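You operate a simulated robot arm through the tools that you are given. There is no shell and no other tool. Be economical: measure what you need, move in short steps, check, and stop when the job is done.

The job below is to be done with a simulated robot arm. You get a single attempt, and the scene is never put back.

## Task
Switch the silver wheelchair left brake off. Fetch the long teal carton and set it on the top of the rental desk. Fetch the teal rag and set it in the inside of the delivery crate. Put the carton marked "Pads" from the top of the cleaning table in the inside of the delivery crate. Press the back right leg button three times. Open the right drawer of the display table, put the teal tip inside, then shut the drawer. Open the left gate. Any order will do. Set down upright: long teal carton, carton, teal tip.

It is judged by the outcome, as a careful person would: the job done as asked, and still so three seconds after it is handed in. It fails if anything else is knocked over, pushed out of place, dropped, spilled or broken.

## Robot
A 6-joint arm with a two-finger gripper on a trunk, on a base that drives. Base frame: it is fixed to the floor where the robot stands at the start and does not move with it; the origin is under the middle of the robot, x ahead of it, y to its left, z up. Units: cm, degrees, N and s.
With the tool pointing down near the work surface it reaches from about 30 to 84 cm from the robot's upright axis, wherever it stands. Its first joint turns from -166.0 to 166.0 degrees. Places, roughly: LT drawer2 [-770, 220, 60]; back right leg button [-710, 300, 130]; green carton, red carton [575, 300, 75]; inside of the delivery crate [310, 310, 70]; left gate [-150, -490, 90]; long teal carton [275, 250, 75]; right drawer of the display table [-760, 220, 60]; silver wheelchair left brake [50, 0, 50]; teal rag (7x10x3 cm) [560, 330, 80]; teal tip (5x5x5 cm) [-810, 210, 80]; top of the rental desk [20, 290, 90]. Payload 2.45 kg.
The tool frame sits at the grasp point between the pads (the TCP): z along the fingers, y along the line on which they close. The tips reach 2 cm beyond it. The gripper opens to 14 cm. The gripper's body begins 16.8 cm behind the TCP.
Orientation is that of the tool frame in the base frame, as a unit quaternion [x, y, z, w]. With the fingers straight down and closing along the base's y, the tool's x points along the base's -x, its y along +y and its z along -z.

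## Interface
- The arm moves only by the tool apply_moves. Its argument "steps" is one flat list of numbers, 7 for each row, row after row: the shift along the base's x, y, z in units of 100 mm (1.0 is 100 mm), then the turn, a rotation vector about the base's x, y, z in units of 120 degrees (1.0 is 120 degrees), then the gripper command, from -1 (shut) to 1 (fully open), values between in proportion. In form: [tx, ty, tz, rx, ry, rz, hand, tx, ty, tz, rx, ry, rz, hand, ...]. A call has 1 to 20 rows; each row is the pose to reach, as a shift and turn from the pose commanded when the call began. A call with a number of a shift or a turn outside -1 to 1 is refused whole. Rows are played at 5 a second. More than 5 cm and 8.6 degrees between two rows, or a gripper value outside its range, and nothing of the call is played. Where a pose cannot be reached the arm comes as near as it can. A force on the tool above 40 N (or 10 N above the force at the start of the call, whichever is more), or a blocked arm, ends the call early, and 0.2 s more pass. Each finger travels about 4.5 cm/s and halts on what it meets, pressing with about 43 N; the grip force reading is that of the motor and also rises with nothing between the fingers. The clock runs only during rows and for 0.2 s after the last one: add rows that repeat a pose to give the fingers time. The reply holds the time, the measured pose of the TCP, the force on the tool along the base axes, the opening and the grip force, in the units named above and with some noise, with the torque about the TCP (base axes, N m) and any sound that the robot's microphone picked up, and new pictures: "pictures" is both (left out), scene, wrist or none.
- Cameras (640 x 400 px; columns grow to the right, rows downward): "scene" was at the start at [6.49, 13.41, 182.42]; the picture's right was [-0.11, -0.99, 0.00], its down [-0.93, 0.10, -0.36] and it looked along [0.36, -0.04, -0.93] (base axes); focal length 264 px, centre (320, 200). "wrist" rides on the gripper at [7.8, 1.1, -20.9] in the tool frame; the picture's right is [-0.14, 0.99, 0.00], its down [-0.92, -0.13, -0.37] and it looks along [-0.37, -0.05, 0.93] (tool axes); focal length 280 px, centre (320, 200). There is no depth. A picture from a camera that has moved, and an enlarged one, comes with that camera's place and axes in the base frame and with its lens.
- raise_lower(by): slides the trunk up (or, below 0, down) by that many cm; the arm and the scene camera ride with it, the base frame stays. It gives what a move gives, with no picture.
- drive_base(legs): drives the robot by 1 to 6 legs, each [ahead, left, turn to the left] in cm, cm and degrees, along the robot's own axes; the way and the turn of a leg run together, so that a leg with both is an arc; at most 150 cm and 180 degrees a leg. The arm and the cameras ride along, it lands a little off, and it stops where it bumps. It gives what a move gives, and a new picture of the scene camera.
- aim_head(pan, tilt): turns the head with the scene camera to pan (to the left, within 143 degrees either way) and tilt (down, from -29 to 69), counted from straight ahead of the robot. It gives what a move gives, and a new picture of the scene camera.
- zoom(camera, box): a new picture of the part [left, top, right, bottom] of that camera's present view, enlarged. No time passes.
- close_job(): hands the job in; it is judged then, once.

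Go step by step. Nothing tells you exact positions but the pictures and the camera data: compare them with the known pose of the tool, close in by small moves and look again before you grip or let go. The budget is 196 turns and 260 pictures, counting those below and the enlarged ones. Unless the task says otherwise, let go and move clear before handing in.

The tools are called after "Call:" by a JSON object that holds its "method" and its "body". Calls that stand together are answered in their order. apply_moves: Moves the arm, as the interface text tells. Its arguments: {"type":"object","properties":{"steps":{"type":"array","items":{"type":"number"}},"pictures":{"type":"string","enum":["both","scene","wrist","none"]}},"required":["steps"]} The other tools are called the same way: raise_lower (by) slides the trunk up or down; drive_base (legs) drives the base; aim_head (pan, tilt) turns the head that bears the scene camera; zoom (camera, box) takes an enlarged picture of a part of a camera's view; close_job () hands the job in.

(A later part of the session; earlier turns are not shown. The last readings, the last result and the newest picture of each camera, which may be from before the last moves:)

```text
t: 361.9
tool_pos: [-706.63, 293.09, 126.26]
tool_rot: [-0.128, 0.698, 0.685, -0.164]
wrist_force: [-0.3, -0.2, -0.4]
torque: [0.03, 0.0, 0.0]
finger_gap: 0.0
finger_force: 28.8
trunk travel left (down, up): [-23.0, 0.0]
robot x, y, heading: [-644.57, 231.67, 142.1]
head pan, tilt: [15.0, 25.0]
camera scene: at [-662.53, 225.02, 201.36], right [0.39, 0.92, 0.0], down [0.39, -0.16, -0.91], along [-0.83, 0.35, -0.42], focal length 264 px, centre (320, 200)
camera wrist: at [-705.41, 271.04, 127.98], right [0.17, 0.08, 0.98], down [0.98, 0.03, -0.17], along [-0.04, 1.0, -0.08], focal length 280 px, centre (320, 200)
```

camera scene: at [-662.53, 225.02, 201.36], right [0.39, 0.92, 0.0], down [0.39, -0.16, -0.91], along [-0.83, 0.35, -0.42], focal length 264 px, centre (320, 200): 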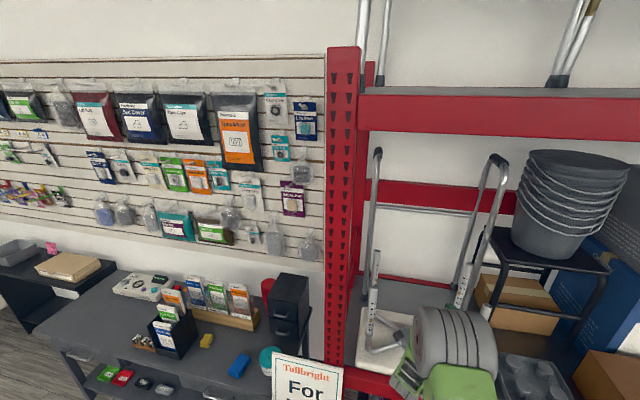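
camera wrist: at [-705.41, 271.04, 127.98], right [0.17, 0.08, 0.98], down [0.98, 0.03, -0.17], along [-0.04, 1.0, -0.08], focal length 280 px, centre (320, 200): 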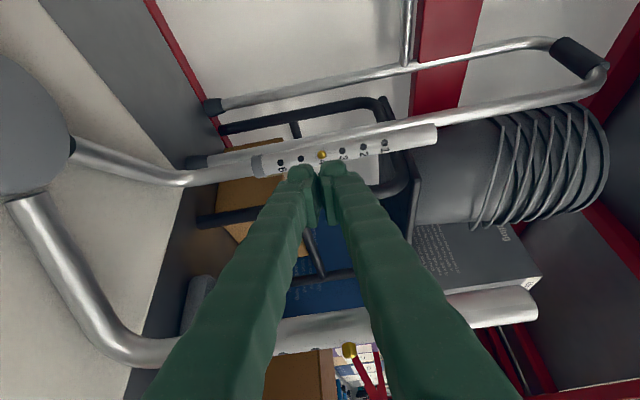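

Call:
{"method": "apply_moves", "body": {"steps": [-0.15, 0.15, 0, 0, 0, 0, -1, -0.25, 0.4, 0, 0, 0, 0, -1, -0.33, 0.57, 0.02, 0, 0, 0, -1, -0.345, 0.61, 0.02, 0, 0, 0, -1, -0.36, 0.64, 0.02, 0, 0, 0, -1], "pictures": "wrist"}}

```text
t: 363.1
tool_pos: [-710.25, 299.47, 126.75]
tool_rot: [-0.129, 0.697, 0.686, -0.163]
wrist_force: [-0.1, -0.1, 0.2]
torque: [0.05, -0.01, -0.02]
finger_gap: 0.0
finger_force: 29.9
trunk travel left (down, up): [-23.0, 0.0]
robot x, y, heading: [-644.69, 232.02, 142.1]
head pan, tilt: [15.0, 25.0]
camera wrist: at [-709.03, 277.36, 128.36], right [0.17, 0.08, 0.98], down [0.98, 0.03, -0.17], along [-0.04, 1.0, -0.08], focal length 280 px, centre (320, 200)
```

wrist: 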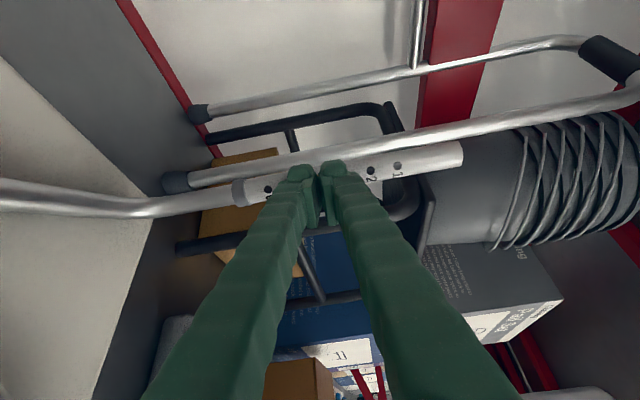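

Call:
{"method": "apply_moves", "body": {"steps": [-0.008, 0.018, 0, 0, 0, 0, -1, -0.016, 0.036, 0, 0, 0, 0, -1, -0.024, 0.054, 0, 0, 0, 0, -1, -0.032, 0.072, 0, 0, 0, 0, -1, -0.04, 0.09, 0, 0, 0, 0, -1], "pictures": "none"}}

```text
t: 364.3
tool_pos: [-710.87, 300.41, 126.5]
tool_rot: [-0.127, 0.698, 0.686, -0.163]
wrist_force: [-0.3, 0.0, 0.9]
torque: [-0.01, 0.03, 0.0]
finger_gap: 0.0
finger_force: 29.7
trunk travel left (down, up): [-23.0, 0.0]
robot x, y, heading: [-644.38, 231.61, 142.0]
head pan, tilt: [15.0, 25.0]
```

Call:
{"method": "apply_moves", "body": {"steps": [-0.006, 0.014, 0, 0, 0, 0, -1, -0.012, 0.028, 0, 0, 0, 0, -1, -0.018, 0.042, 0, 0, 0, 0, -1, -0.024, 0.056, 0, 0, 0, 0, -1, -0.03, 0.07, 0, 0, 0, 0, -1, -0.036, 0.084, 0, 0, 0, 0, -1, -0.042, 0.098, 0, 0, 0, 0, -1], "pictures": "wrist"}}

```text
t: 365.9
tool_pos: [-711.14, 301.28, 126.63]
tool_rot: [-0.128, 0.698, 0.686, -0.163]
wrist_force: [2.8, -2.1, -2.9]
torque: [-0.06, -0.03, -0.08]
finger_gap: 0.62
finger_force: 28.9
trunk travel left (down, up): [-23.0, 0.0]
robot x, y, heading: [-644.46, 231.49, 142.0]
head pan, tilt: [15.0, 25.0]
camera wrist: at [-709.86, 279.21, 128.32], right [0.17, 0.08, 0.98], down [0.98, 0.03, -0.17], along [-0.04, 1.0, -0.08], focal length 280 px, centre (320, 200)
```

wrist: 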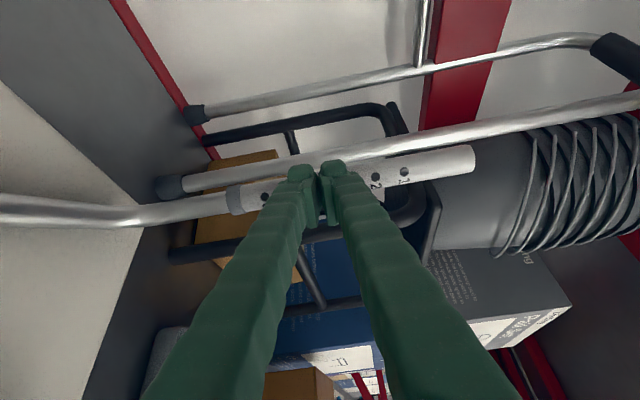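

The button slipped into the seam between the fingertips. I back off, shift 0.8 cm up so that one fingertip meets it squarely, and press gently.

Call:
{"method": "apply_moves", "body": {"steps": [0.03, -0.07, 0, 0, 0, 0, -1, 0.06, -0.14, 0, 0, 0, 0, -1, 0.06, -0.14, 0.04, 0, 0, 0, -1, 0.06, -0.14, 0.08, 0, 0, 0, -1, 0.06, -0.14, 0.08, 0, 0, 0, -1], "pictures": "none"}}

Call:
{"method": "apply_moves", "body": {"steps": [-0.02, 0.045, 0, 0, 0, 0, -1, -0.03, 0.068, 0, 0, 0, 0, -1, -0.036, 0.082, 0, 0, 0, 0, -1, -0.042, 0.096, 0, 0, 0, 0, -1, -0.048, 0.11, 0, 0, 0, 0, -1, -0.054, 0.124, 0, 0, 0, 0, -1], "pictures": "wrist"}}

```text
t: 367.1
tool_pos: [-710.57, 300.02, 127.47]
tool_rot: [-0.128, 0.697, 0.686, -0.164]
wrist_force: [-0.1, 1.0, 0.8]
torque: [-0.03, 0.02, 0.0]
finger_gap: 0.0
finger_force: 29.4
trunk travel left (down, up): [-23.0, 0.0]
robot x, y, heading: [-644.93, 231.65, 142.1]
head pan, tilt: [15.0, 25.0]
```

```text
t: 368.5
tool_pos: [-711.02, 301.21, 127.41]
tool_rot: [-0.129, 0.698, 0.685, -0.164]
wrist_force: [1.7, -2.4, 0.6]
torque: [-0.01, -0.02, -0.05]
finger_gap: 0.0
finger_force: 29.1
trunk travel left (down, up): [-23.0, 0.0]
robot x, y, heading: [-644.71, 231.85, 142.3]
head pan, tilt: [15.0, 25.0]
camera wrist: at [-709.83, 279.04, 129.16], right [0.17, 0.08, 0.98], down [0.98, 0.03, -0.17], along [-0.04, 1.0, -0.08], focal length 280 px, centre (320, 200)
```

wrist: 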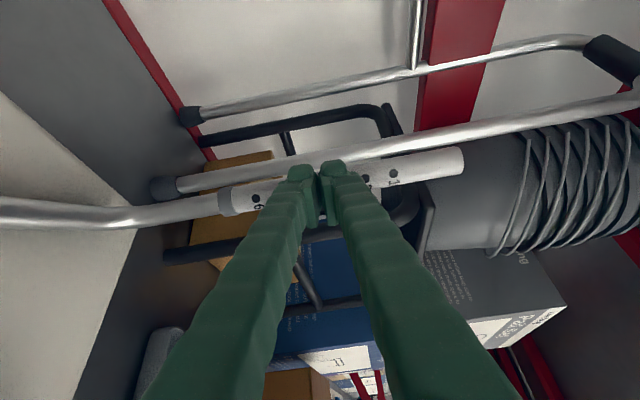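

Call:
{"method": "apply_moves", "body": {"steps": [-0.006, 0.014, 0, 0, 0, 0, -1, -0.012, 0.028, 0, 0, 0, 0, -1], "pictures": "none"}}

Call:
{"method": "apply_moves", "body": {"steps": [-0.006, 0.014, 0, 0, 0, 0, -1, -0.012, 0.028, 0, 0, 0, 0, -1], "pictures": "none"}}

```text
t: 369.1
tool_pos: [-711.17, 301.41, 127.4]
tool_rot: [-0.129, 0.697, 0.686, -0.163]
wrist_force: [5.0, -5.1, -0.5]
torque: [-0.06, -0.02, -0.1]
finger_gap: 0.0
finger_force: 29.7
trunk travel left (down, up): [-23.0, 0.0]
robot x, y, heading: [-644.7, 231.89, 142.1]
head pan, tilt: [15.0, 25.0]
```

```text
t: 369.7
tool_pos: [-711.35, 301.78, 127.49]
tool_rot: [-0.128, 0.697, 0.686, -0.163]
wrist_force: [8.7, -8.2, -2.0]
torque: [-0.16, -0.06, -0.13]
finger_gap: 0.02
finger_force: 29.3
trunk travel left (down, up): [-23.0, 0.0]
robot x, y, heading: [-645.1, 231.73, 142.3]
head pan, tilt: [15.0, 25.0]
heard: click
```

A click at about 12 N: the first press. I release fully and press again.

Call:
{"method": "apply_moves", "body": {"steps": [0.03, -0.07, 0, 0, 0, 0, -1, 0.07, -0.16, 0, 0, 0, 0, -1, 0.07, -0.16, 0, 0, 0, 0, -1, 0.07, -0.16, 0, 0, 0, 0, -1], "pictures": "none"}}

Call:
{"method": "apply_moves", "body": {"steps": [-0.03, 0.07, 0, 0, 0, 0, -1, -0.045, 0.1, 0, 0, 0, 0, -1, -0.055, 0.125, 0, 0, 0, 0, -1, -0.063, 0.144, 0, 0, 0, 0, -1, -0.07, 0.16, 0, 0, 0, 0, -1, -0.07, 0.16, 0, 0, 0, 0, -1], "pictures": "none"}}

```text
t: 370.7
tool_pos: [-710.61, 300.08, 127.38]
tool_rot: [-0.128, 0.697, 0.686, -0.164]
wrist_force: [-0.3, 0.2, 0.5]
torque: [0.0, 0.03, -0.01]
finger_gap: 0.02
finger_force: 29.7
trunk travel left (down, up): [-23.0, 0.0]
robot x, y, heading: [-644.45, 231.27, 142.0]
head pan, tilt: [15.0, 25.0]
```

```text
t: 372.1
tool_pos: [-711.32, 301.82, 127.61]
tool_rot: [-0.128, 0.698, 0.685, -0.163]
wrist_force: [8.0, -9.3, -3.0]
torque: [-0.19, -0.07, -0.14]
finger_gap: 0.0
finger_force: 29.7
trunk travel left (down, up): [-23.0, 0.0]
robot x, y, heading: [-644.42, 231.71, 142.0]
head pan, tilt: [15.0, 25.0]
heard: click
```

Second click. Release and the third press.

Call:
{"method": "apply_moves", "body": {"steps": [0.03, -0.07, 0, 0, 0, 0, -1, 0.07, -0.16, 0, 0, 0, 0, -1, 0.07, -0.16, 0, 0, 0, 0, -1, 0.07, -0.16, 0, 0, 0, 0, -1], "pictures": "none"}}

Call:
{"method": "apply_moves", "body": {"steps": [-0.03, 0.07, 0, 0, 0, 0, -1, -0.045, 0.1, 0, 0, 0, 0, -1, -0.055, 0.125, 0, 0, 0, 0, -1, -0.063, 0.144, 0, 0, 0, 0, -1, -0.07, 0.16, 0, 0, 0, 0, -1, -0.07, 0.16, 0, 0, 0, 0, -1], "pictures": "none"}}

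```text
t: 373.1
tool_pos: [-710.69, 300.11, 127.31]
tool_rot: [-0.129, 0.697, 0.686, -0.164]
wrist_force: [-0.3, -1.3, 0.4]
torque: [0.0, 0.0, -0.02]
finger_gap: 0.02
finger_force: 29.1
trunk travel left (down, up): [-23.0, 0.0]
robot x, y, heading: [-644.62, 231.73, 142.2]
head pan, tilt: [15.0, 25.0]
```

```text
t: 374.5
tool_pos: [-711.39, 301.6, 127.4]
tool_rot: [-0.129, 0.698, 0.686, -0.163]
wrist_force: [5.8, -9.6, -2.0]
torque: [-0.14, -0.09, -0.13]
finger_gap: 0.01
finger_force: 29.8
trunk travel left (down, up): [-23.0, 0.0]
robot x, y, heading: [-644.39, 231.46, 142.0]
head pan, tilt: [15.0, 25.0]
heard: click
```

Three clicks. I retreat along the same line.

Call:
{"method": "apply_moves", "body": {"steps": [0.08, -0.18, 0, 0, 0, 0, -1, 0.25, -0.57, 0, 0, 0, 0, -1, 0.42, -0.96, 0, 0, 0, 0, -1], "pictures": "none"}}

Call:
{"method": "apply_moves", "body": {"steps": [0.15, -0.35, 0, 0, 0, 0, -1, 0.3, -0.68, 0, 0, 0, 0, -1, 0.42, -0.96, 0, 0, 0, 0, -1], "pictures": "none"}}

Call:
{"method": "apply_moves", "body": {"steps": [0.15, -0.35, 0, 0, 0, 0, -1, 0.3, -0.68, 0, 0, 0, 0, -1, 0.42, -0.96, 0, 0, 0, 0, -1], "pictures": "wrist"}}

Call:
{"method": "aim_head", "body": {"pan": 40, "tilt": 40}}

```text
t: 375.3
tool_pos: [-707.39, 292.29, 127.5]
tool_rot: [-0.128, 0.697, 0.686, -0.164]
wrist_force: [0.8, 0.4, 0.2]
torque: [-0.01, -0.02, 0.02]
finger_gap: 0.0
finger_force: 29.9
trunk travel left (down, up): [-23.0, 0.0]
robot x, y, heading: [-644.94, 231.63, 142.1]
head pan, tilt: [15.0, 25.0]
```

```text
t: 376.1
tool_pos: [-702.95, 282.5, 127.46]
tool_rot: [-0.129, 0.697, 0.686, -0.164]
wrist_force: [-0.4, 0.2, 0.1]
torque: [0.01, -0.03, -0.02]
finger_gap: 0.0
finger_force: 29.8
trunk travel left (down, up): [-23.0, 0.0]
robot x, y, heading: [-644.61, 231.43, 142.0]
head pan, tilt: [15.0, 25.0]
```

```text
t: 376.9
tool_pos: [-698.99, 272.89, 127.41]
tool_rot: [-0.128, 0.697, 0.686, -0.164]
wrist_force: [0.3, -1.1, 0.4]
torque: [0.0, 0.02, -0.04]
finger_gap: 0.0
finger_force: 28.8
trunk travel left (down, up): [-23.0, 0.0]
robot x, y, heading: [-644.65, 231.79, 142.3]
head pan, tilt: [15.0, 25.0]
camera wrist: at [-697.6, 250.72, 129.1], right [0.17, 0.08, 0.98], down [0.98, 0.03, -0.17], along [-0.05, 1.0, -0.07], focal length 280 px, centre (320, 200)
```

wrist: 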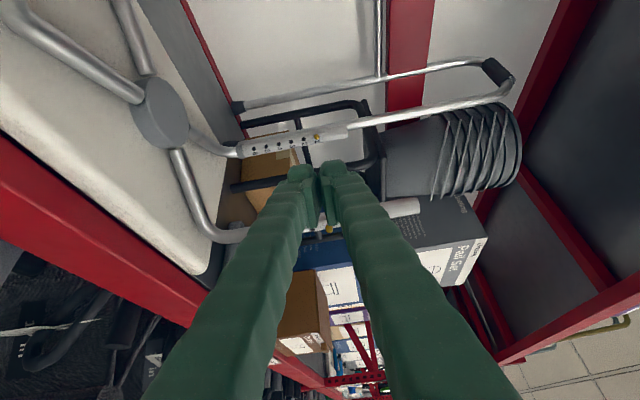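

```text
t: 377.8
tool_pos: [-698.92, 273.05, 127.25]
tool_rot: [-0.128, 0.697, 0.686, -0.163]
wrist_force: [0.5, 0.0, -0.5]
torque: [-0.03, -0.03, 0.01]
finger_gap: 0.01
finger_force: 29.1
trunk travel left (down, up): [-23.0, 0.0]
robot x, y, heading: [-644.46, 231.78, 141.9]
head pan, tilt: [40.0, 40.0]
camera scene: at [-662.52, 221.05, 199.03], right [-0.04, 1.0, 0.0], down [0.64, 0.02, -0.77], along [-0.77, -0.03, -0.64], focal length 264 px, centre (320, 200)
```

scene: 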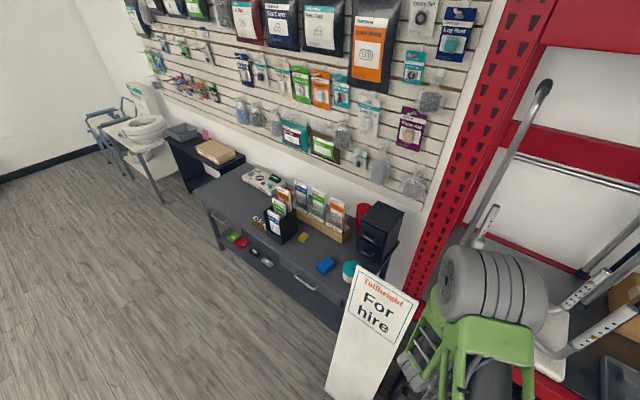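

The leg advanced a hole with each press and the stool did not move. Now the display table; zoom in.

Call:
{"method": "zoom", "body": {"camera": "scene", "box": [190, 160, 430, 340]}}

Call:
{"method": "zoom", "body": {"camera": "scene", "box": [250, 200, 400, 310]}}

```text
2.22 times, centred on (310, 250) of scene
camera zoom: at [-662.52, 221.05, 199.03], right [-0.04, 1.0, 0.0], down [0.64, 0.02, -0.77], along [-0.77, -0.03, -0.64], focal length 587 px, centre (342, 89)
```

zoom: 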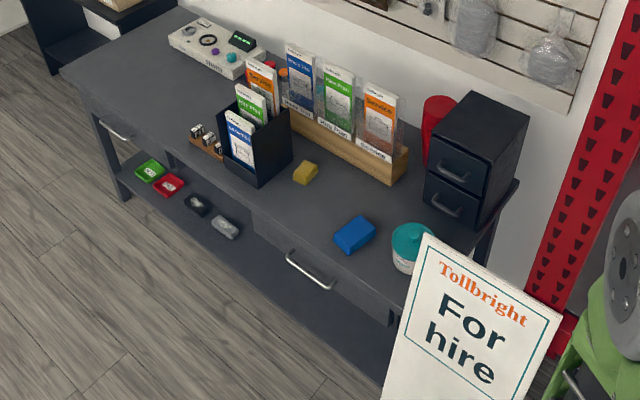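

```text
3.64 times, centred on (325, 255) of scene
camera zoom: at [-662.52, 221.05, 199.03], right [-0.04, 1.0, 0.0], down [0.64, 0.02, -0.77], along [-0.77, -0.03, -0.64], focal length 960 px, centre (302, 0)
```

zoom: 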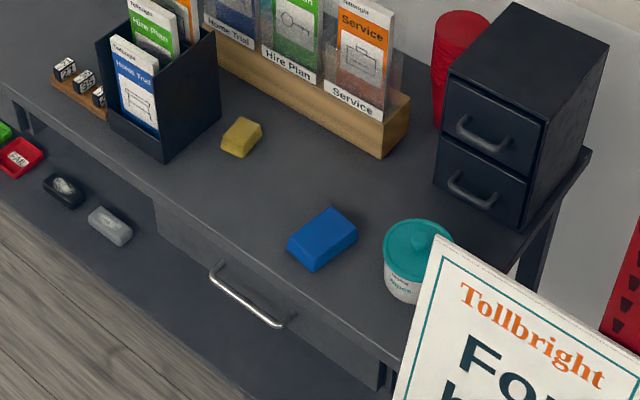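

Call:
{"method": "zoom", "body": {"camera": "scene", "box": [225, 155, 325, 235]}}

Call:
{"method": "zoom", "body": {"camera": "scene", "box": [255, 230, 425, 400]}}

```text
5.00 times, centred on (275, 195) of scene
camera zoom: at [-662.52, 221.05, 199.03], right [-0.04, 1.0, 0.0], down [0.64, 0.02, -0.77], along [-0.77, -0.03, -0.64], focal length 1320 px, centre (545, 225)
```

zoom: 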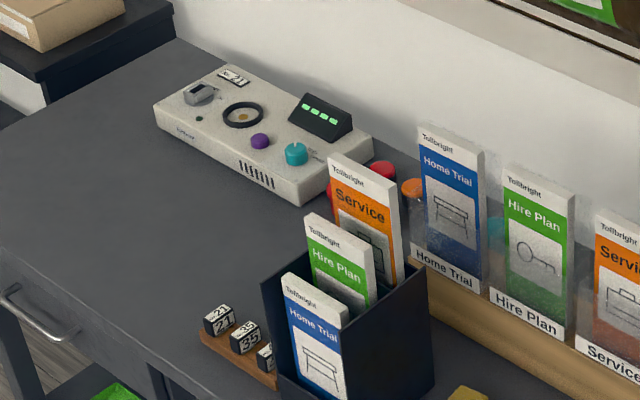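

```text
2.35 times, centred on (340, 315) of scene
camera zoom: at [-662.52, 221.05, 199.03], right [-0.04, 1.0, 0.0], down [0.64, 0.02, -0.77], along [-0.77, -0.03, -0.64], focal length 621 px, centre (273, -71)
```

zoom: 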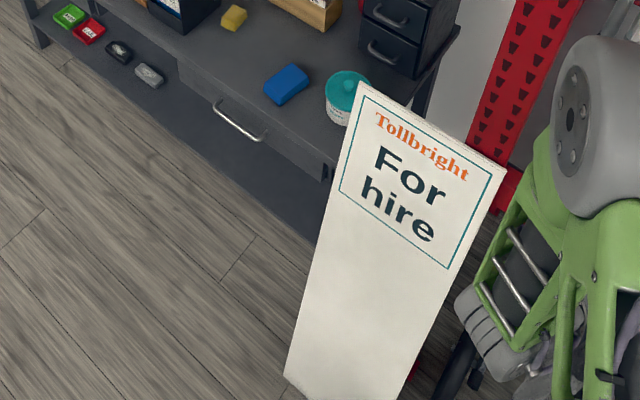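

The tips stand behind the brochure rack on the display table (a teal one shows through it). I back away from the shelf and shift left, in front of the right drawer.

Call:
{"method": "drive_base", "body": {"legs": [[-35, 0, 0], [0, 80, 0]]}}

Call:
{"method": "apply_moves", "body": {"steps": [0, 0, -0.2, 0, 0, 0.06, -0.5, 0, 0, -0.4, 0, 0, 0.12, 0, 0, 0, -0.6, 0, 0, 0.18, 0, 0, 0, -0.8, 0, 0, 0.242, 0], "pictures": "wrist"}}

Call:
{"method": "aim_head", "body": {"pan": 0, "tilt": 45}}

```text
t: 387.1
tool_pos: [-719.37, 185.54, 127.32]
tool_rot: [-0.139, 0.695, 0.683, -0.174]
wrist_force: [-0.6, -0.6, 0.5]
torque: [0.0, -0.02, -0.01]
finger_gap: 0.0
finger_force: 29.4
trunk travel left (down, up): [-23.0, 0.0]
robot x, y, heading: [-663.47, 145.74, 143.8]
head pan, tilt: [40.0, 40.0]
camera scene: at [-681.26, 134.68, 199.03], right [-0.07, 1.0, 0.0], down [0.64, 0.04, -0.77], along [-0.76, -0.05, -0.64], focal length 264 px, centre (320, 200)
```

scene: 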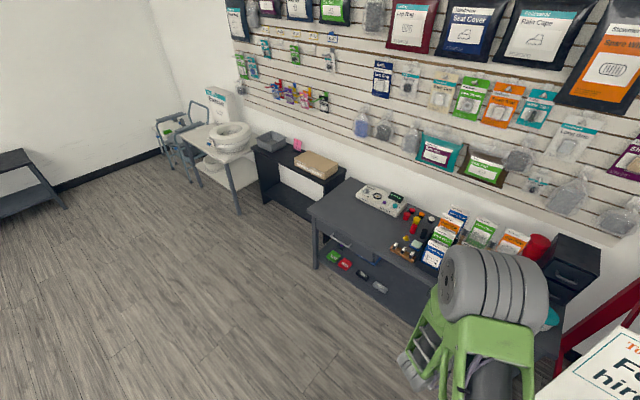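

```text
t: 388.1
tool_pos: [-719.28, 185.71, 119.29]
tool_rot: [-0.309, 0.638, 0.617, -0.341]
wrist_force: [-0.1, -0.3, 0.2]
torque: [-0.01, -0.01, 0.02]
finger_gap: 7.0
finger_force: 0.1
trunk travel left (down, up): [-23.0, 0.0]
robot x, y, heading: [-663.68, 145.72, 144.0]
head pan, tilt: [40.0, 40.0]
camera wrist: at [-706.65, 167.38, 121.02], right [0.11, 0.16, 0.98], down [0.83, 0.53, -0.18], along [-0.55, 0.83, -0.07], focal length 280 px, centre (320, 200)
```

wrist: 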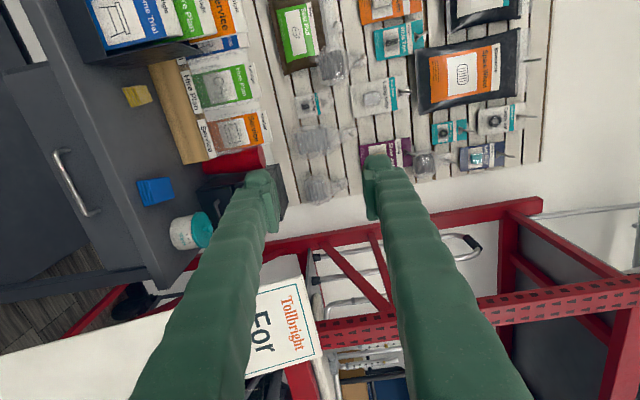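

```text
t: 389.1
tool_pos: [-719.33, 185.58, 119.31]
tool_rot: [-0.309, 0.638, 0.618, -0.34]
wrist_force: [-0.5, -0.8, 0.3]
torque: [0.05, 0.04, -0.02]
finger_gap: 6.99
finger_force: 0.1
trunk travel left (down, up): [-23.0, 0.0]
robot x, y, heading: [-663.42, 145.53, 144.1]
head pan, tilt: [0.0, 45.0]
camera scene: at [-679.34, 140.07, 198.31], right [0.59, 0.81, 0.0], down [0.57, -0.42, -0.71], along [-0.57, 0.42, -0.71], focal length 264 px, centre (320, 200)
```

scene: 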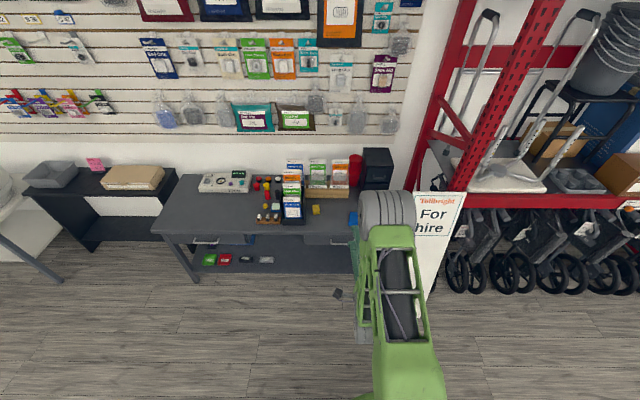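

Call:
{"method": "zoom", "body": {"camera": "scene", "box": [190, 150, 370, 270]}}

Call:
{"method": "zoom", "body": {"camera": "scene", "box": [235, 165, 305, 230]}}

```text
3.33 times, centred on (280, 210) of scene
camera zoom: at [-679.34, 140.07, 198.31], right [0.59, 0.81, 0.0], down [0.57, -0.42, -0.71], along [-0.57, 0.42, -0.71], focal length 880 px, centre (453, 167)
```

zoom: 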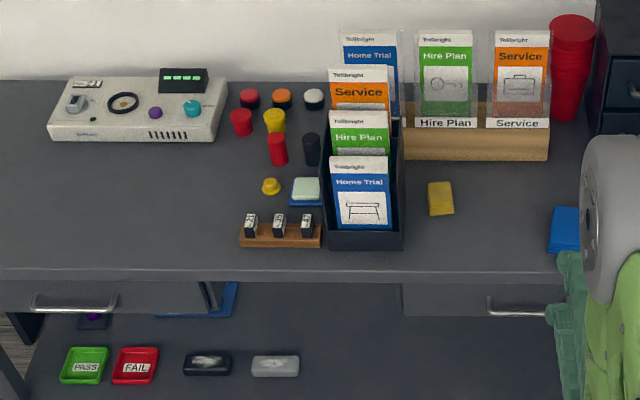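

```text
6.15 times, centred on (270, 198) of scene
camera zoom: at [-679.34, 140.07, 198.31], right [0.59, 0.81, 0.0], down [0.57, -0.42, -0.71], along [-0.57, 0.42, -0.71], focal length 1625 px, centre (628, 215)
```

zoom: 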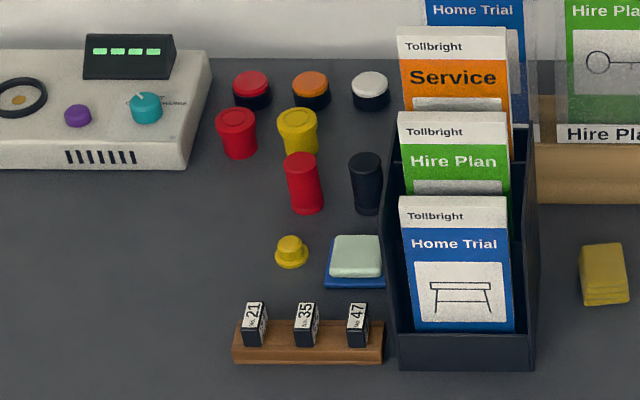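

Right drawer handle: centre about (-749,209,65). I lower the trunk and the arm to that height, in front of it.

Call:
{"method": "raise_lower", "body": {"by": -23}}

Call:
{"method": "apply_moves", "body": {"steps": [0, 0, -0.4, 0, 0, 0, 0, 0, 0, -0.8, 0, 0, 0, 0, 0, 0, -1, 0, 0, 0, 0], "pictures": "none"}}

Call:
{"method": "apply_moves", "body": {"steps": [0, 0, -0.4, 0, 0, 0, 0, 0, 0, -0.8, 0, 0, 0, 0, 0, 0, -1, 0, 0, 0, 0], "pictures": "none"}}

Call:
{"method": "apply_moves", "body": {"steps": [0, 0, -0.4, 0, 0, 0, 0, 0, 0, -0.8, 0, 0, 0, 0, 0, 0, -1, 0, 0, 0, 0], "pictures": "both"}}

```text
t: 391.6
tool_pos: [-719.38, 185.57, 96.36]
tool_rot: [-0.309, 0.638, 0.617, -0.34]
wrist_force: [0.1, 0.0, 0.6]
torque: [0.01, 0.0, 0.0]
finger_gap: 6.98
finger_force: 0.0
trunk travel left (down, up): [0.0, 23.0]
robot x, y, heading: [-664.04, 146.14, 143.9]
head pan, tilt: [0.0, 45.0]
```

```text
t: 392.4
tool_pos: [-719.19, 185.55, 86.29]
tool_rot: [-0.309, 0.639, 0.617, -0.34]
wrist_force: [0.1, -0.3, 0.3]
torque: [0.0, 0.02, 0.0]
finger_gap: 6.97
finger_force: 0.1
trunk travel left (down, up): [0.0, 23.0]
robot x, y, heading: [-663.69, 146.03, 143.8]
head pan, tilt: [0.0, 45.0]
```

```text
t: 393.1
tool_pos: [-719.26, 185.59, 76.42]
tool_rot: [-0.309, 0.638, 0.617, -0.341]
wrist_force: [0.1, -0.6, -1.3]
torque: [0.01, 0.0, 0.0]
finger_gap: 7.02
finger_force: 0.0
trunk travel left (down, up): [0.0, 23.0]
robot x, y, heading: [-663.54, 146.18, 143.7]
head pan, tilt: [0.0, 45.0]
```

```text
t: 393.9
tool_pos: [-719.15, 185.47, 66.27]
tool_rot: [-0.309, 0.638, 0.618, -0.341]
wrist_force: [0.0, 0.6, 1.3]
torque: [0.01, 0.0, -0.01]
finger_gap: 7.0
finger_force: 0.2
trunk travel left (down, up): [0.0, 23.0]
robot x, y, heading: [-663.77, 145.48, 144.0]
head pan, tilt: [0.0, 45.0]
camera scene: at [-679.34, 140.07, 175.31], right [0.59, 0.81, 0.0], down [0.57, -0.42, -0.71], along [-0.57, 0.42, -0.71], focal length 264 px, centre (320, 200)
camera wrist: at [-706.65, 167.17, 68.02], right [0.11, 0.16, 0.98], down [0.83, 0.53, -0.17], along [-0.55, 0.83, -0.08], focal length 280 px, centre (320, 200)
```

scene: 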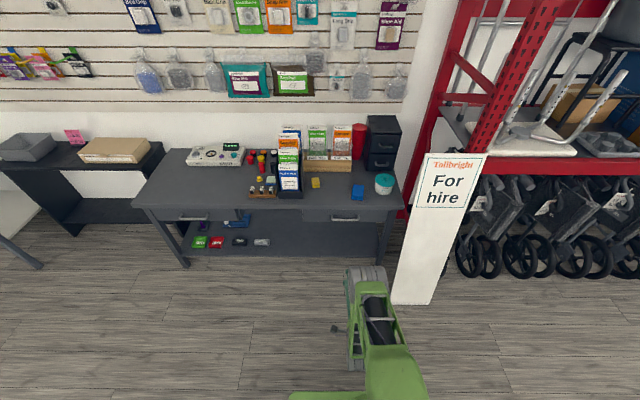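
wrist: 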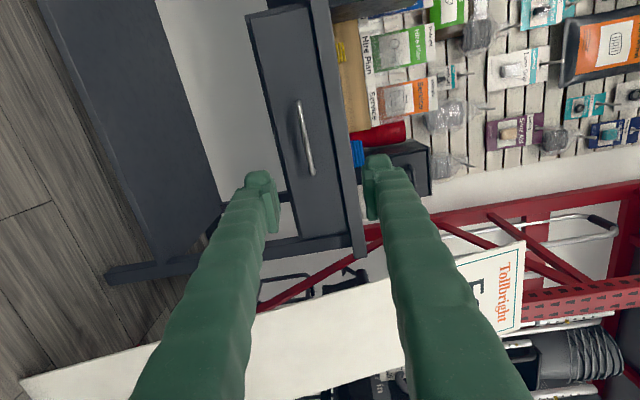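

Call:
{"method": "apply_moves", "body": {"steps": [0, 0, -0.37, 0, 0, 0, 0], "pictures": "none"}}

Call:
{"method": "drive_base", "body": {"legs": [[26, 0, 0]]}}

Call:
{"method": "zoom", "body": {"camera": "wrist", "box": [0, 0, 640, 400]}}

```text
t: 394.4
tool_pos: [-719.22, 185.42, 62.58]
tool_rot: [-0.309, 0.638, 0.618, -0.34]
wrist_force: [-0.2, 0.1, 0.2]
torque: [-0.02, -0.02, 0.0]
finger_gap: 6.99
finger_force: 0.1
trunk travel left (down, up): [0.0, 23.0]
robot x, y, heading: [-663.63, 146.01, 143.8]
head pan, tilt: [0.0, 45.0]
```

```text
t: 396.2
tool_pos: [-739.83, 200.74, 62.59]
tool_rot: [-0.309, 0.638, 0.618, -0.34]
wrist_force: [-0.9, 0.3, 0.4]
torque: [0.02, 0.01, 0.03]
finger_gap: 7.01
finger_force: 0.1
trunk travel left (down, up): [0.0, 23.0]
robot x, y, heading: [-684.16, 161.48, 143.9]
head pan, tilt: [0.0, 45.0]
camera scene: at [-700.17, 155.28, 175.3], right [0.59, 0.81, 0.0], down [0.57, -0.42, -0.71], along [-0.57, 0.42, -0.71], focal length 264 px, centre (320, 200)
```

scene: 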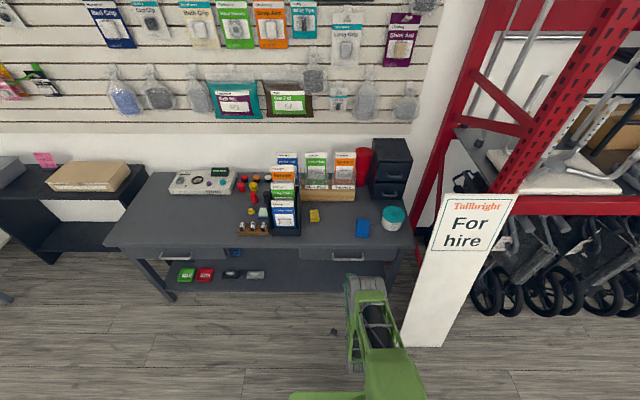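

```text
1.00 times, centred on (320, 200) of wrist (not enlarged: the box is as wide or as high as the picture)
camera zoom: at [-727.38, 182.41, 64.31], right [0.11, 0.16, 0.98], down [0.83, 0.53, -0.17], along [-0.55, 0.83, -0.08], focal length 280 px, centre (320, 200)
```

zoom: 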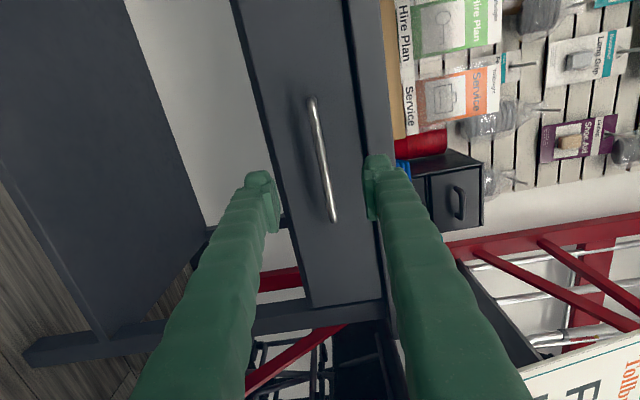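

The handle lies right between the fingers. I advance, watching for contact, and close on it.

Call:
{"method": "apply_moves", "body": {"steps": [-0.3, 0.21, 0, 0, 0, 0, 0, -0.6, 0.42, 0, 0, 0, 0, 0, -0.72, 0.51, 0.02, 0, 0, 0, 0, -0.78, 0.55, 0.02, 0, 0, 0, 0, -0.82, 0.58, 0.02, 0, 0, 0, 0], "pictures": "wrist"}}

```text
t: 397.4
tool_pos: [-747.95, 206.55, 62.74]
tool_rot: [-0.308, 0.638, 0.618, -0.34]
wrist_force: [0.0, 0.2, -0.2]
torque: [0.01, 0.0, -0.01]
finger_gap: 6.98
finger_force: 0.1
trunk travel left (down, up): [0.0, 23.0]
robot x, y, heading: [-684.47, 161.2, 143.9]
head pan, tilt: [0.0, 45.0]
camera wrist: at [-735.55, 188.14, 64.44], right [0.11, 0.16, 0.98], down [0.83, 0.53, -0.17], along [-0.55, 0.83, -0.08], focal length 280 px, centre (320, 200)
```

wrist: 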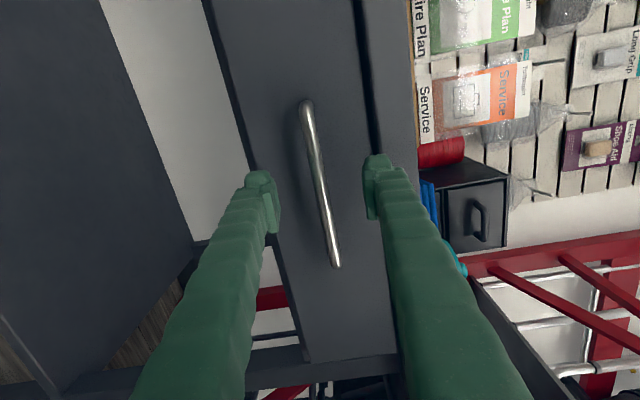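

Call:
{"method": "apply_moves", "body": {"steps": [-0.06, 0.04, 0, 0, 0, 0, 0, -0.12, 0.08, 0, 0, 0, 0, 0, -0.12, 0.08, 0, 0, 0, 0, -0.5, -0.12, 0.08, 0, 0, 0, 0, -1, -0.12, 0.08, 0, 0, 0, 0, -1, -0.12, 0.08, 0, 0, 0, 0, -1, -0.12, 0.08, 0, 0, 0, 0, -1], "pictures": "wrist"}}

```text
t: 399.0
tool_pos: [-749.26, 207.38, 62.76]
tool_rot: [-0.309, 0.638, 0.618, -0.34]
wrist_force: [-0.1, 0.0, 0.3]
torque: [0.67, -0.48, 0.02]
finger_gap: 1.17
finger_force: 36.0
trunk travel left (down, up): [0.0, 23.0]
robot x, y, heading: [-684.68, 161.41, 143.7]
head pan, tilt: [0.0, 45.0]
camera wrist: at [-736.73, 188.99, 64.5], right [0.1, 0.16, 0.98], down [0.83, 0.53, -0.17], along [-0.55, 0.83, -0.07], focal length 280 px, centre (320, 200)
```

wrist: 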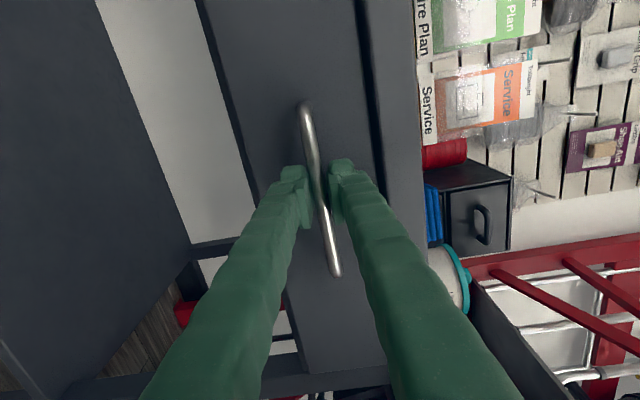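

Call:
{"method": "apply_moves", "body": {"steps": [0.1, -0.075, 0, 0, 0, 0, -1, 0.25, -0.19, 0, 0, 0, 0, -1, 0.4, -0.3, 0, 0, 0, 0, -1, 0.55, -0.41, 0, 0, 0, 0, -1, 0.7, -0.525, 0, 0, 0, 0, -1, 0.8, -0.6, 0, 0, 0, 0, -1], "pictures": "none"}}

Call:
{"method": "apply_moves", "body": {"steps": [0.15, -0.11, 0, 0, 0, 0, -1, 0.3, -0.225, 0, 0, 0, 0, -1, 0.45, -0.34, 0, 0, 0, 0, -1, 0.6, -0.45, 0, 0, 0, 0, -1, 0.7, -0.525, 0, 0, 0, 0, -1], "pictures": "both"}}

```text
t: 400.4
tool_pos: [-741.14, 201.44, 62.77]
tool_rot: [-0.308, 0.638, 0.619, -0.339]
wrist_force: [0.4, 1.4, 1.4]
torque: [0.81, -0.52, -0.18]
finger_gap: 1.17
finger_force: 37.8
trunk travel left (down, up): [0.0, 23.0]
robot x, y, heading: [-684.5, 161.34, 143.7]
head pan, tilt: [0.0, 45.0]
```

```text
t: 401.6
tool_pos: [-735.78, 197.37, 62.76]
tool_rot: [-0.304, 0.634, 0.625, -0.341]
wrist_force: [-1.4, 2.2, 10.1]
torque: [0.85, -0.47, -0.5]
finger_gap: 1.13
finger_force: 38.2
out of reach, approached as far as the arm can: row 4, 5
trunk travel left (down, up): [0.0, 23.0]
robot x, y, heading: [-684.37, 161.3, 143.6]
head pan, tilt: [0.0, 45.0]
stopped in row 5: the force on the tool passed its limit at 44 N (the readings are from after the stop); the commanded pose is now the measured one
camera scene: at [-700.13, 155.29, 175.29], right [0.59, 0.81, 0.0], down [0.57, -0.42, -0.71], along [-0.57, 0.42, -0.71], focal length 264 px, centre (320, 200)
camera wrist: at [-723.44, 178.98, 64.09], right [0.12, 0.15, 0.98], down [0.83, 0.53, -0.18], along [-0.54, 0.84, -0.06], focal length 280 px, centre (320, 200)
```

scene: 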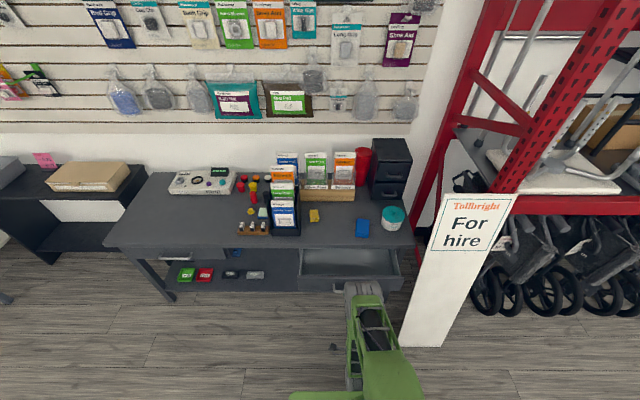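
wrist: 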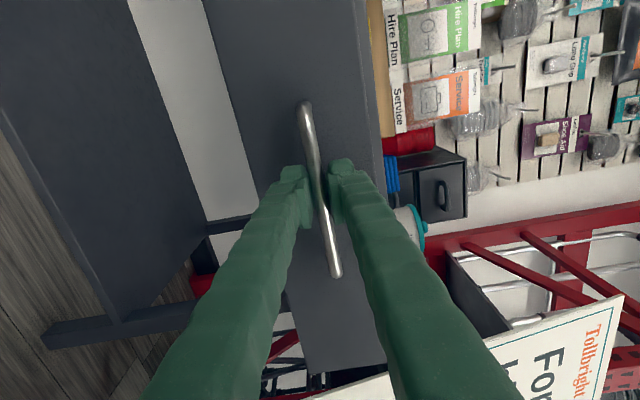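

The drawer is open about 17 cm. I release the handle, drive back, and turn the tool to point down again to find the teal tip.

Call:
{"method": "apply_moves", "body": {"steps": [0, 0, 0, 0, 0, 0, -0.5, 0, 0, 0, 0, 0, 0, 0, 0, 0, 0, 0, 0, 0, 0, 0, 0, 0, 0, 0, 0, 0], "pictures": "none"}}

Call:
{"method": "drive_base", "body": {"legs": [[-30, 0, 0]]}}

Call:
{"method": "raise_lower", "body": {"by": 23}}

```text
t: 402.6
tool_pos: [-735.86, 197.38, 62.63]
tool_rot: [-0.305, 0.635, 0.622, -0.34]
wrist_force: [0.2, 0.3, -0.8]
torque: [-0.04, 0.0, -0.04]
finger_gap: 7.0
finger_force: 0.1
trunk travel left (down, up): [0.0, 23.0]
robot x, y, heading: [-684.6, 161.14, 143.7]
head pan, tilt: [0.0, 45.0]
```

```text
t: 404.6
tool_pos: [-711.62, 179.78, 62.69]
tool_rot: [-0.305, 0.635, 0.623, -0.341]
wrist_force: [0.0, 0.8, 0.1]
torque: [-0.07, -0.02, -0.02]
finger_gap: 7.02
finger_force: 0.1
trunk travel left (down, up): [0.0, 23.0]
robot x, y, heading: [-660.68, 143.36, 143.8]
head pan, tilt: [0.0, 45.0]
camera scene: at [-676.09, 137.67, 175.31], right [0.59, 0.81, 0.0], down [0.57, -0.42, -0.71], along [-0.57, 0.42, -0.71], focal length 264 px, centre (320, 200)
```

scene: 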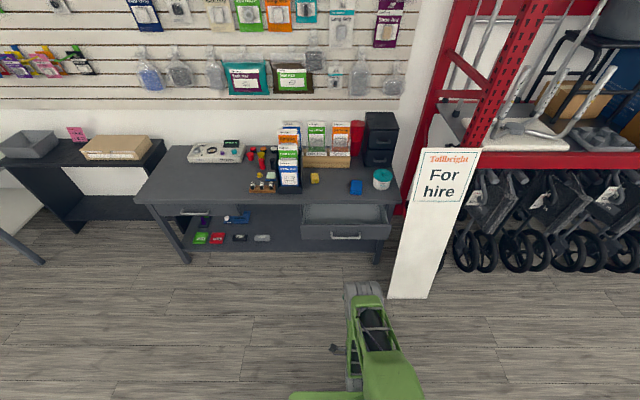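

```text
t: 407.1
tool_pos: [-711.77, 179.79, 85.55]
tool_rot: [-0.304, 0.635, 0.623, -0.34]
wrist_force: [-1.3, 0.6, -0.1]
torque: [0.01, 0.02, 0.01]
finger_gap: 7.01
finger_force: 0.1
trunk travel left (down, up): [-23.0, 0.0]
robot x, y, heading: [-660.18, 143.36, 143.6]
head pan, tilt: [0.0, 45.0]
```

Call:
{"method": "apply_moves", "body": {"steps": [0, 0, 0.1, 0.057, -0.041, 0, 0, 0, 0, 0.2, 0.114, -0.082, 0, 0, 0, 0, 0.3, 0.171, -0.123, 0, 0, 0, 0, 0.4, 0.228, -0.164, 0, 0, 0, 0, 0.5, 0.285, -0.205, 0, 0, 0, 0, 0.6, 0.342, -0.246, 0, 0, 0, 0, 0.7, 0.399, -0.288, 0, 0, 0, 0, 0.8, 0.456, -0.33, 0, 0, 0, 0, 0.9, 0.513, -0.371, 0, 0, 0, 0, 0.95, 0.56, -0.405, 0, 0, 0, 0, 1, 0.608, -0.44, 0, 0], "pictures": "none"}}

Call:
{"method": "apply_moves", "body": {"steps": [0, 0, 0.1, -0.041, -0.057, 0, 0, 0, 0, 0.2, -0.082, -0.114, 0, 0, 0, 0, 0.3, -0.123, -0.171, 0, 0, 0, 0, 0.4, -0.164, -0.228, 0, 0, 0, 0, 0.5, -0.205, -0.285, 0, 0, 0, 0, 0.6, -0.246, -0.342, 0, 0, 0, 0, 0.7, -0.288, -0.399, 0, 0, 0, 0, 0.8, -0.33, -0.456, 0, 0, 0, 0, 0.9, -0.371, -0.513, 0, 0, 0, 0, 0.95, -0.405, -0.56, 0, 0, 0, 0, 1, -0.44, -0.608, 0, 0], "pictures": "none"}}

```text
t: 409.4
tool_pos: [-714.74, 181.65, 94.61]
tool_rot: [-0.671, 0.232, 0.676, 0.198]
wrist_force: [0.0, -0.8, -0.1]
torque: [0.05, 0.01, 0.0]
finger_gap: 6.98
finger_force: 0.1
out of reach, approached as far as the arm can: row 1, 2, 3, 4, 5, 6, 7, 8, 9, 10, 11
trunk travel left (down, up): [-23.0, 0.0]
robot x, y, heading: [-660.61, 143.61, 143.7]
head pan, tilt: [0.0, 45.0]
```

```text
t: 411.9
tool_pos: [-714.79, 181.74, 104.84]
tool_rot: [0.943, -0.332, 0.001, 0.004]
wrist_force: [-0.2, 0.0, 0.9]
torque: [-0.06, 0.0, 0.0]
finger_gap: 7.0
finger_force: 0.0
trunk travel left (down, up): [-23.0, 0.0]
robot x, y, heading: [-660.51, 143.54, 143.8]
head pan, tilt: [0.0, 45.0]
```

Call:
{"method": "drive_base", "body": {"legs": [[0, 53, 0], [45, 0, 0]]}}

Call:
{"method": "aim_head", "body": {"pan": -12, "tilt": 45}}

Call:
{"method": "zoom", "body": {"camera": "scene", "box": [240, 80, 420, 240]}}

Call:
{"method": "zoom", "body": {"camera": "wrist", "box": [0, 0, 640, 400]}}

```text
t: 419.3
tool_pos: [-782.29, 166.58, 104.79]
tool_rot: [0.942, -0.337, 0.002, 0.004]
wrist_force: [-0.3, -0.2, 0.1]
torque: [-0.02, 0.0, -0.04]
finger_gap: 6.99
finger_force: 0.0
trunk travel left (down, up): [-23.0, 0.0]
robot x, y, heading: [-728.34, 128.11, 143.1]
head pan, tilt: [0.0, 45.0]
camera scene: at [-743.94, 122.28, 198.3], right [0.6, 0.8, 0.0], down [0.57, -0.42, -0.71], along [-0.57, 0.42, -0.71], focal length 264 px, centre (320, 200)
```

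scene: 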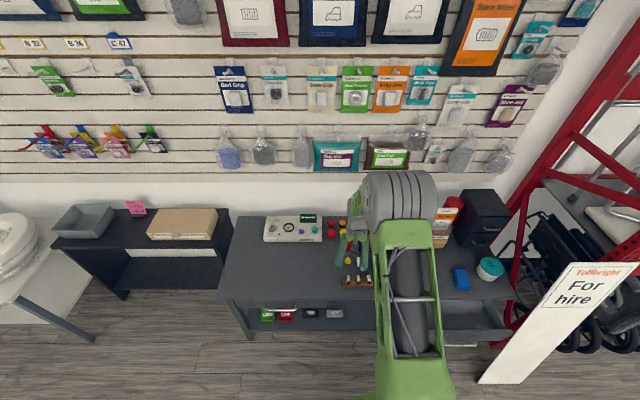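

```text
t: 420.1
tool_pos: [-782.27, 166.5, 104.68]
tool_rot: [0.942, -0.336, 0.001, 0.003]
wrist_force: [-0.5, 0.6, -0.3]
torque: [0.0, -0.01, -0.02]
finger_gap: 7.0
finger_force: 0.1
trunk travel left (down, up): [-23.0, 0.0]
robot x, y, heading: [-727.71, 127.95, 143.3]
head pan, tilt: [-12.0, 45.0]
camera scene: at [-742.71, 123.46, 198.3], right [0.75, 0.66, 0.0], down [0.47, -0.53, -0.71], along [-0.47, 0.53, -0.71], focal length 264 px, centre (320, 200)
```

scene: 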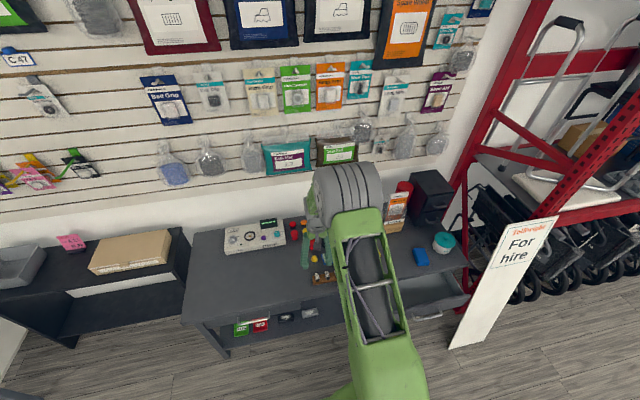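

```text
2.50 times, centred on (330, 160) of scene
camera zoom: at [-742.71, 123.46, 198.3], right [0.75, 0.66, 0.0], down [0.47, -0.53, -0.71], along [-0.47, 0.53, -0.71], focal length 660 px, centre (295, 300)
```

zoom: 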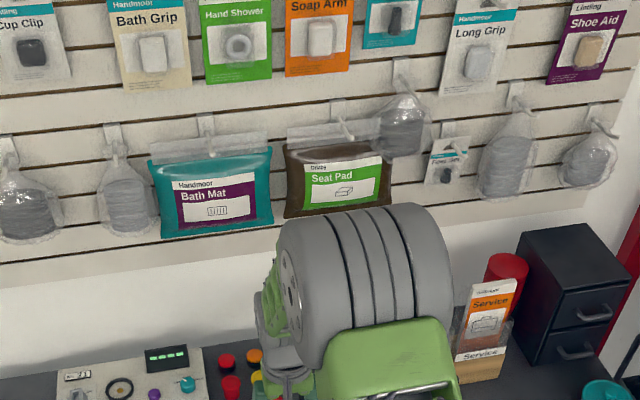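

```text
1.00 times, centred on (320, 200) of wrist (not enlarged: the box is as wide or as high as the picture)
camera zoom: at [-776.85, 160.99, 125.77], right [-0.73, -0.68, 0.01], down [-0.63, 0.69, 0.36], along [-0.25, 0.26, -0.93], focal length 280 px, centre (320, 200)
```

zoom: 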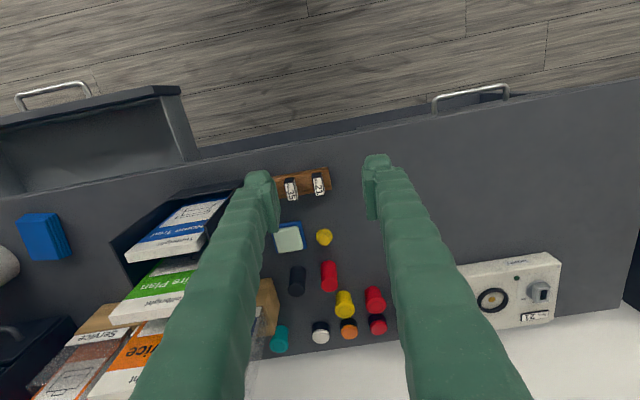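

The teal tip is visible at the back, right behind the brochure stand's end. I drive a bit nearer and look straight down on it.

Call:
{"method": "drive_base", "body": {"legs": [[0, 6, 0], [23, 0, 0]]}}

Call:
{"method": "zoom", "body": {"camera": "wrist", "box": [140, 100, 460, 300]}}

```text
t: 422.6
tool_pos: [-804.21, 175.32, 104.76]
tool_rot: [0.942, -0.336, 0.001, 0.003]
wrist_force: [1.2, 0.4, -1.0]
torque: [-0.03, -0.01, -0.03]
finger_gap: 7.0
finger_force: 0.2
trunk travel left (down, up): [-23.0, 0.0]
robot x, y, heading: [-750.08, 137.15, 143.2]
head pan, tilt: [-12.0, 45.0]
camera scene: at [-764.76, 132.36, 198.29], right [0.75, 0.66, 0.0], down [0.47, -0.53, -0.71], along [-0.47, 0.53, -0.71], focal length 264 px, centre (320, 200)
```

scene: 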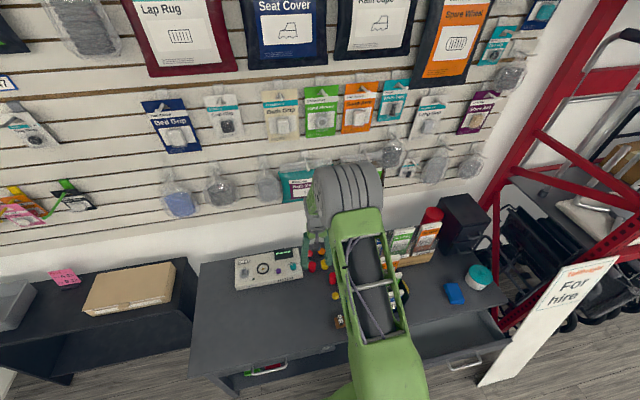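

```text
2.00 times, centred on (300, 200) of wrist
camera zoom: at [-798.89, 169.81, 125.71], right [-0.73, -0.68, 0.01], down [-0.63, 0.69, 0.36], along [-0.25, 0.26, -0.93], focal length 561 px, centre (360, 200)
```

zoom: 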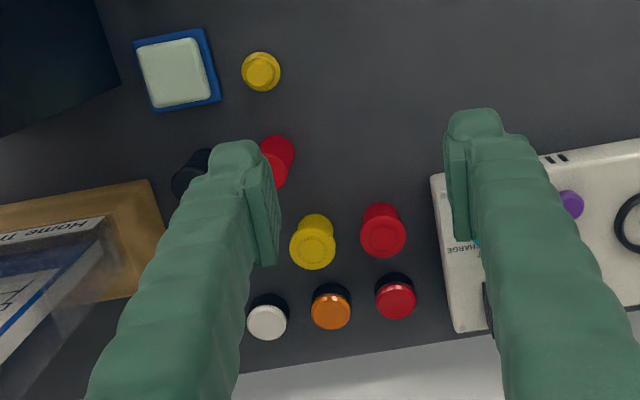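

Call:
{"method": "apply_moves", "body": {"steps": [0, 0, 0, 0, 0, 0, -0.5, 0, 0, 0, 0, 0, 0, -1, 0, 0, 0, 0, 0, 0, -1, 0, 0, 0, 0, 0, 0, -1, 0, 0, 0, 0, 0, 0, -1], "pictures": "wrist"}}

Call:
{"method": "zoom", "body": {"camera": "wrist", "box": [100, 150, 340, 350]}}

```text
t: 423.8
tool_pos: [-804.2, 175.45, 104.65]
tool_rot: [0.942, -0.336, 0.001, 0.005]
wrist_force: [-0.2, 0.1, 0.7]
torque: [0.01, -0.01, -0.01]
finger_gap: 0.0
finger_force: 26.9
trunk travel left (down, up): [-23.0, 0.0]
robot x, y, heading: [-750.04, 136.58, 143.2]
head pan, tilt: [-12.0, 45.0]
camera wrist: at [-798.82, 169.75, 125.76], right [-0.73, -0.68, 0.01], down [-0.63, 0.68, 0.36], along [-0.25, 0.26, -0.93], focal length 280 px, centre (320, 200)
```

wrist: 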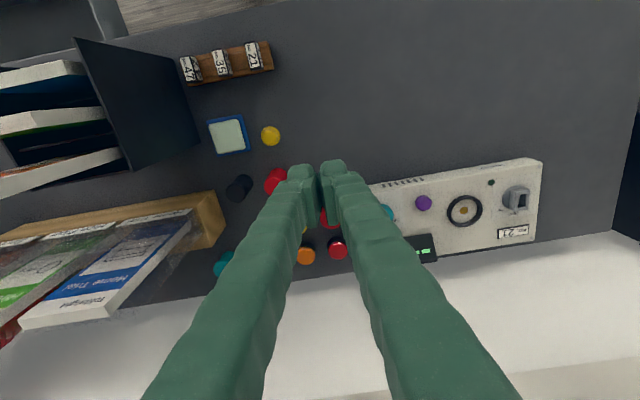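

```text
2.00 times, centred on (220, 250) of wrist
camera zoom: at [-798.82, 169.75, 125.76], right [-0.73, -0.68, 0.01], down [-0.63, 0.68, 0.36], along [-0.25, 0.26, -0.93], focal length 561 px, centre (520, 100)
```

zoom: 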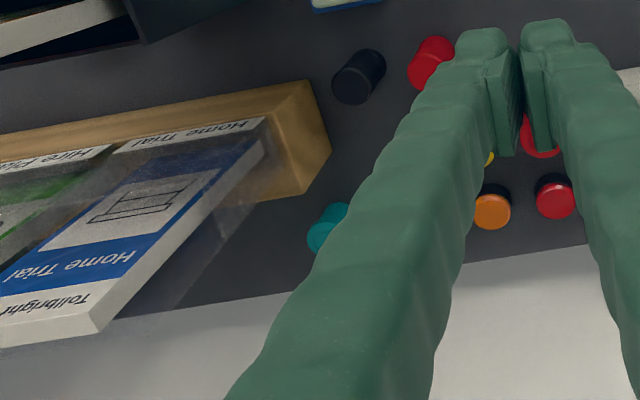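

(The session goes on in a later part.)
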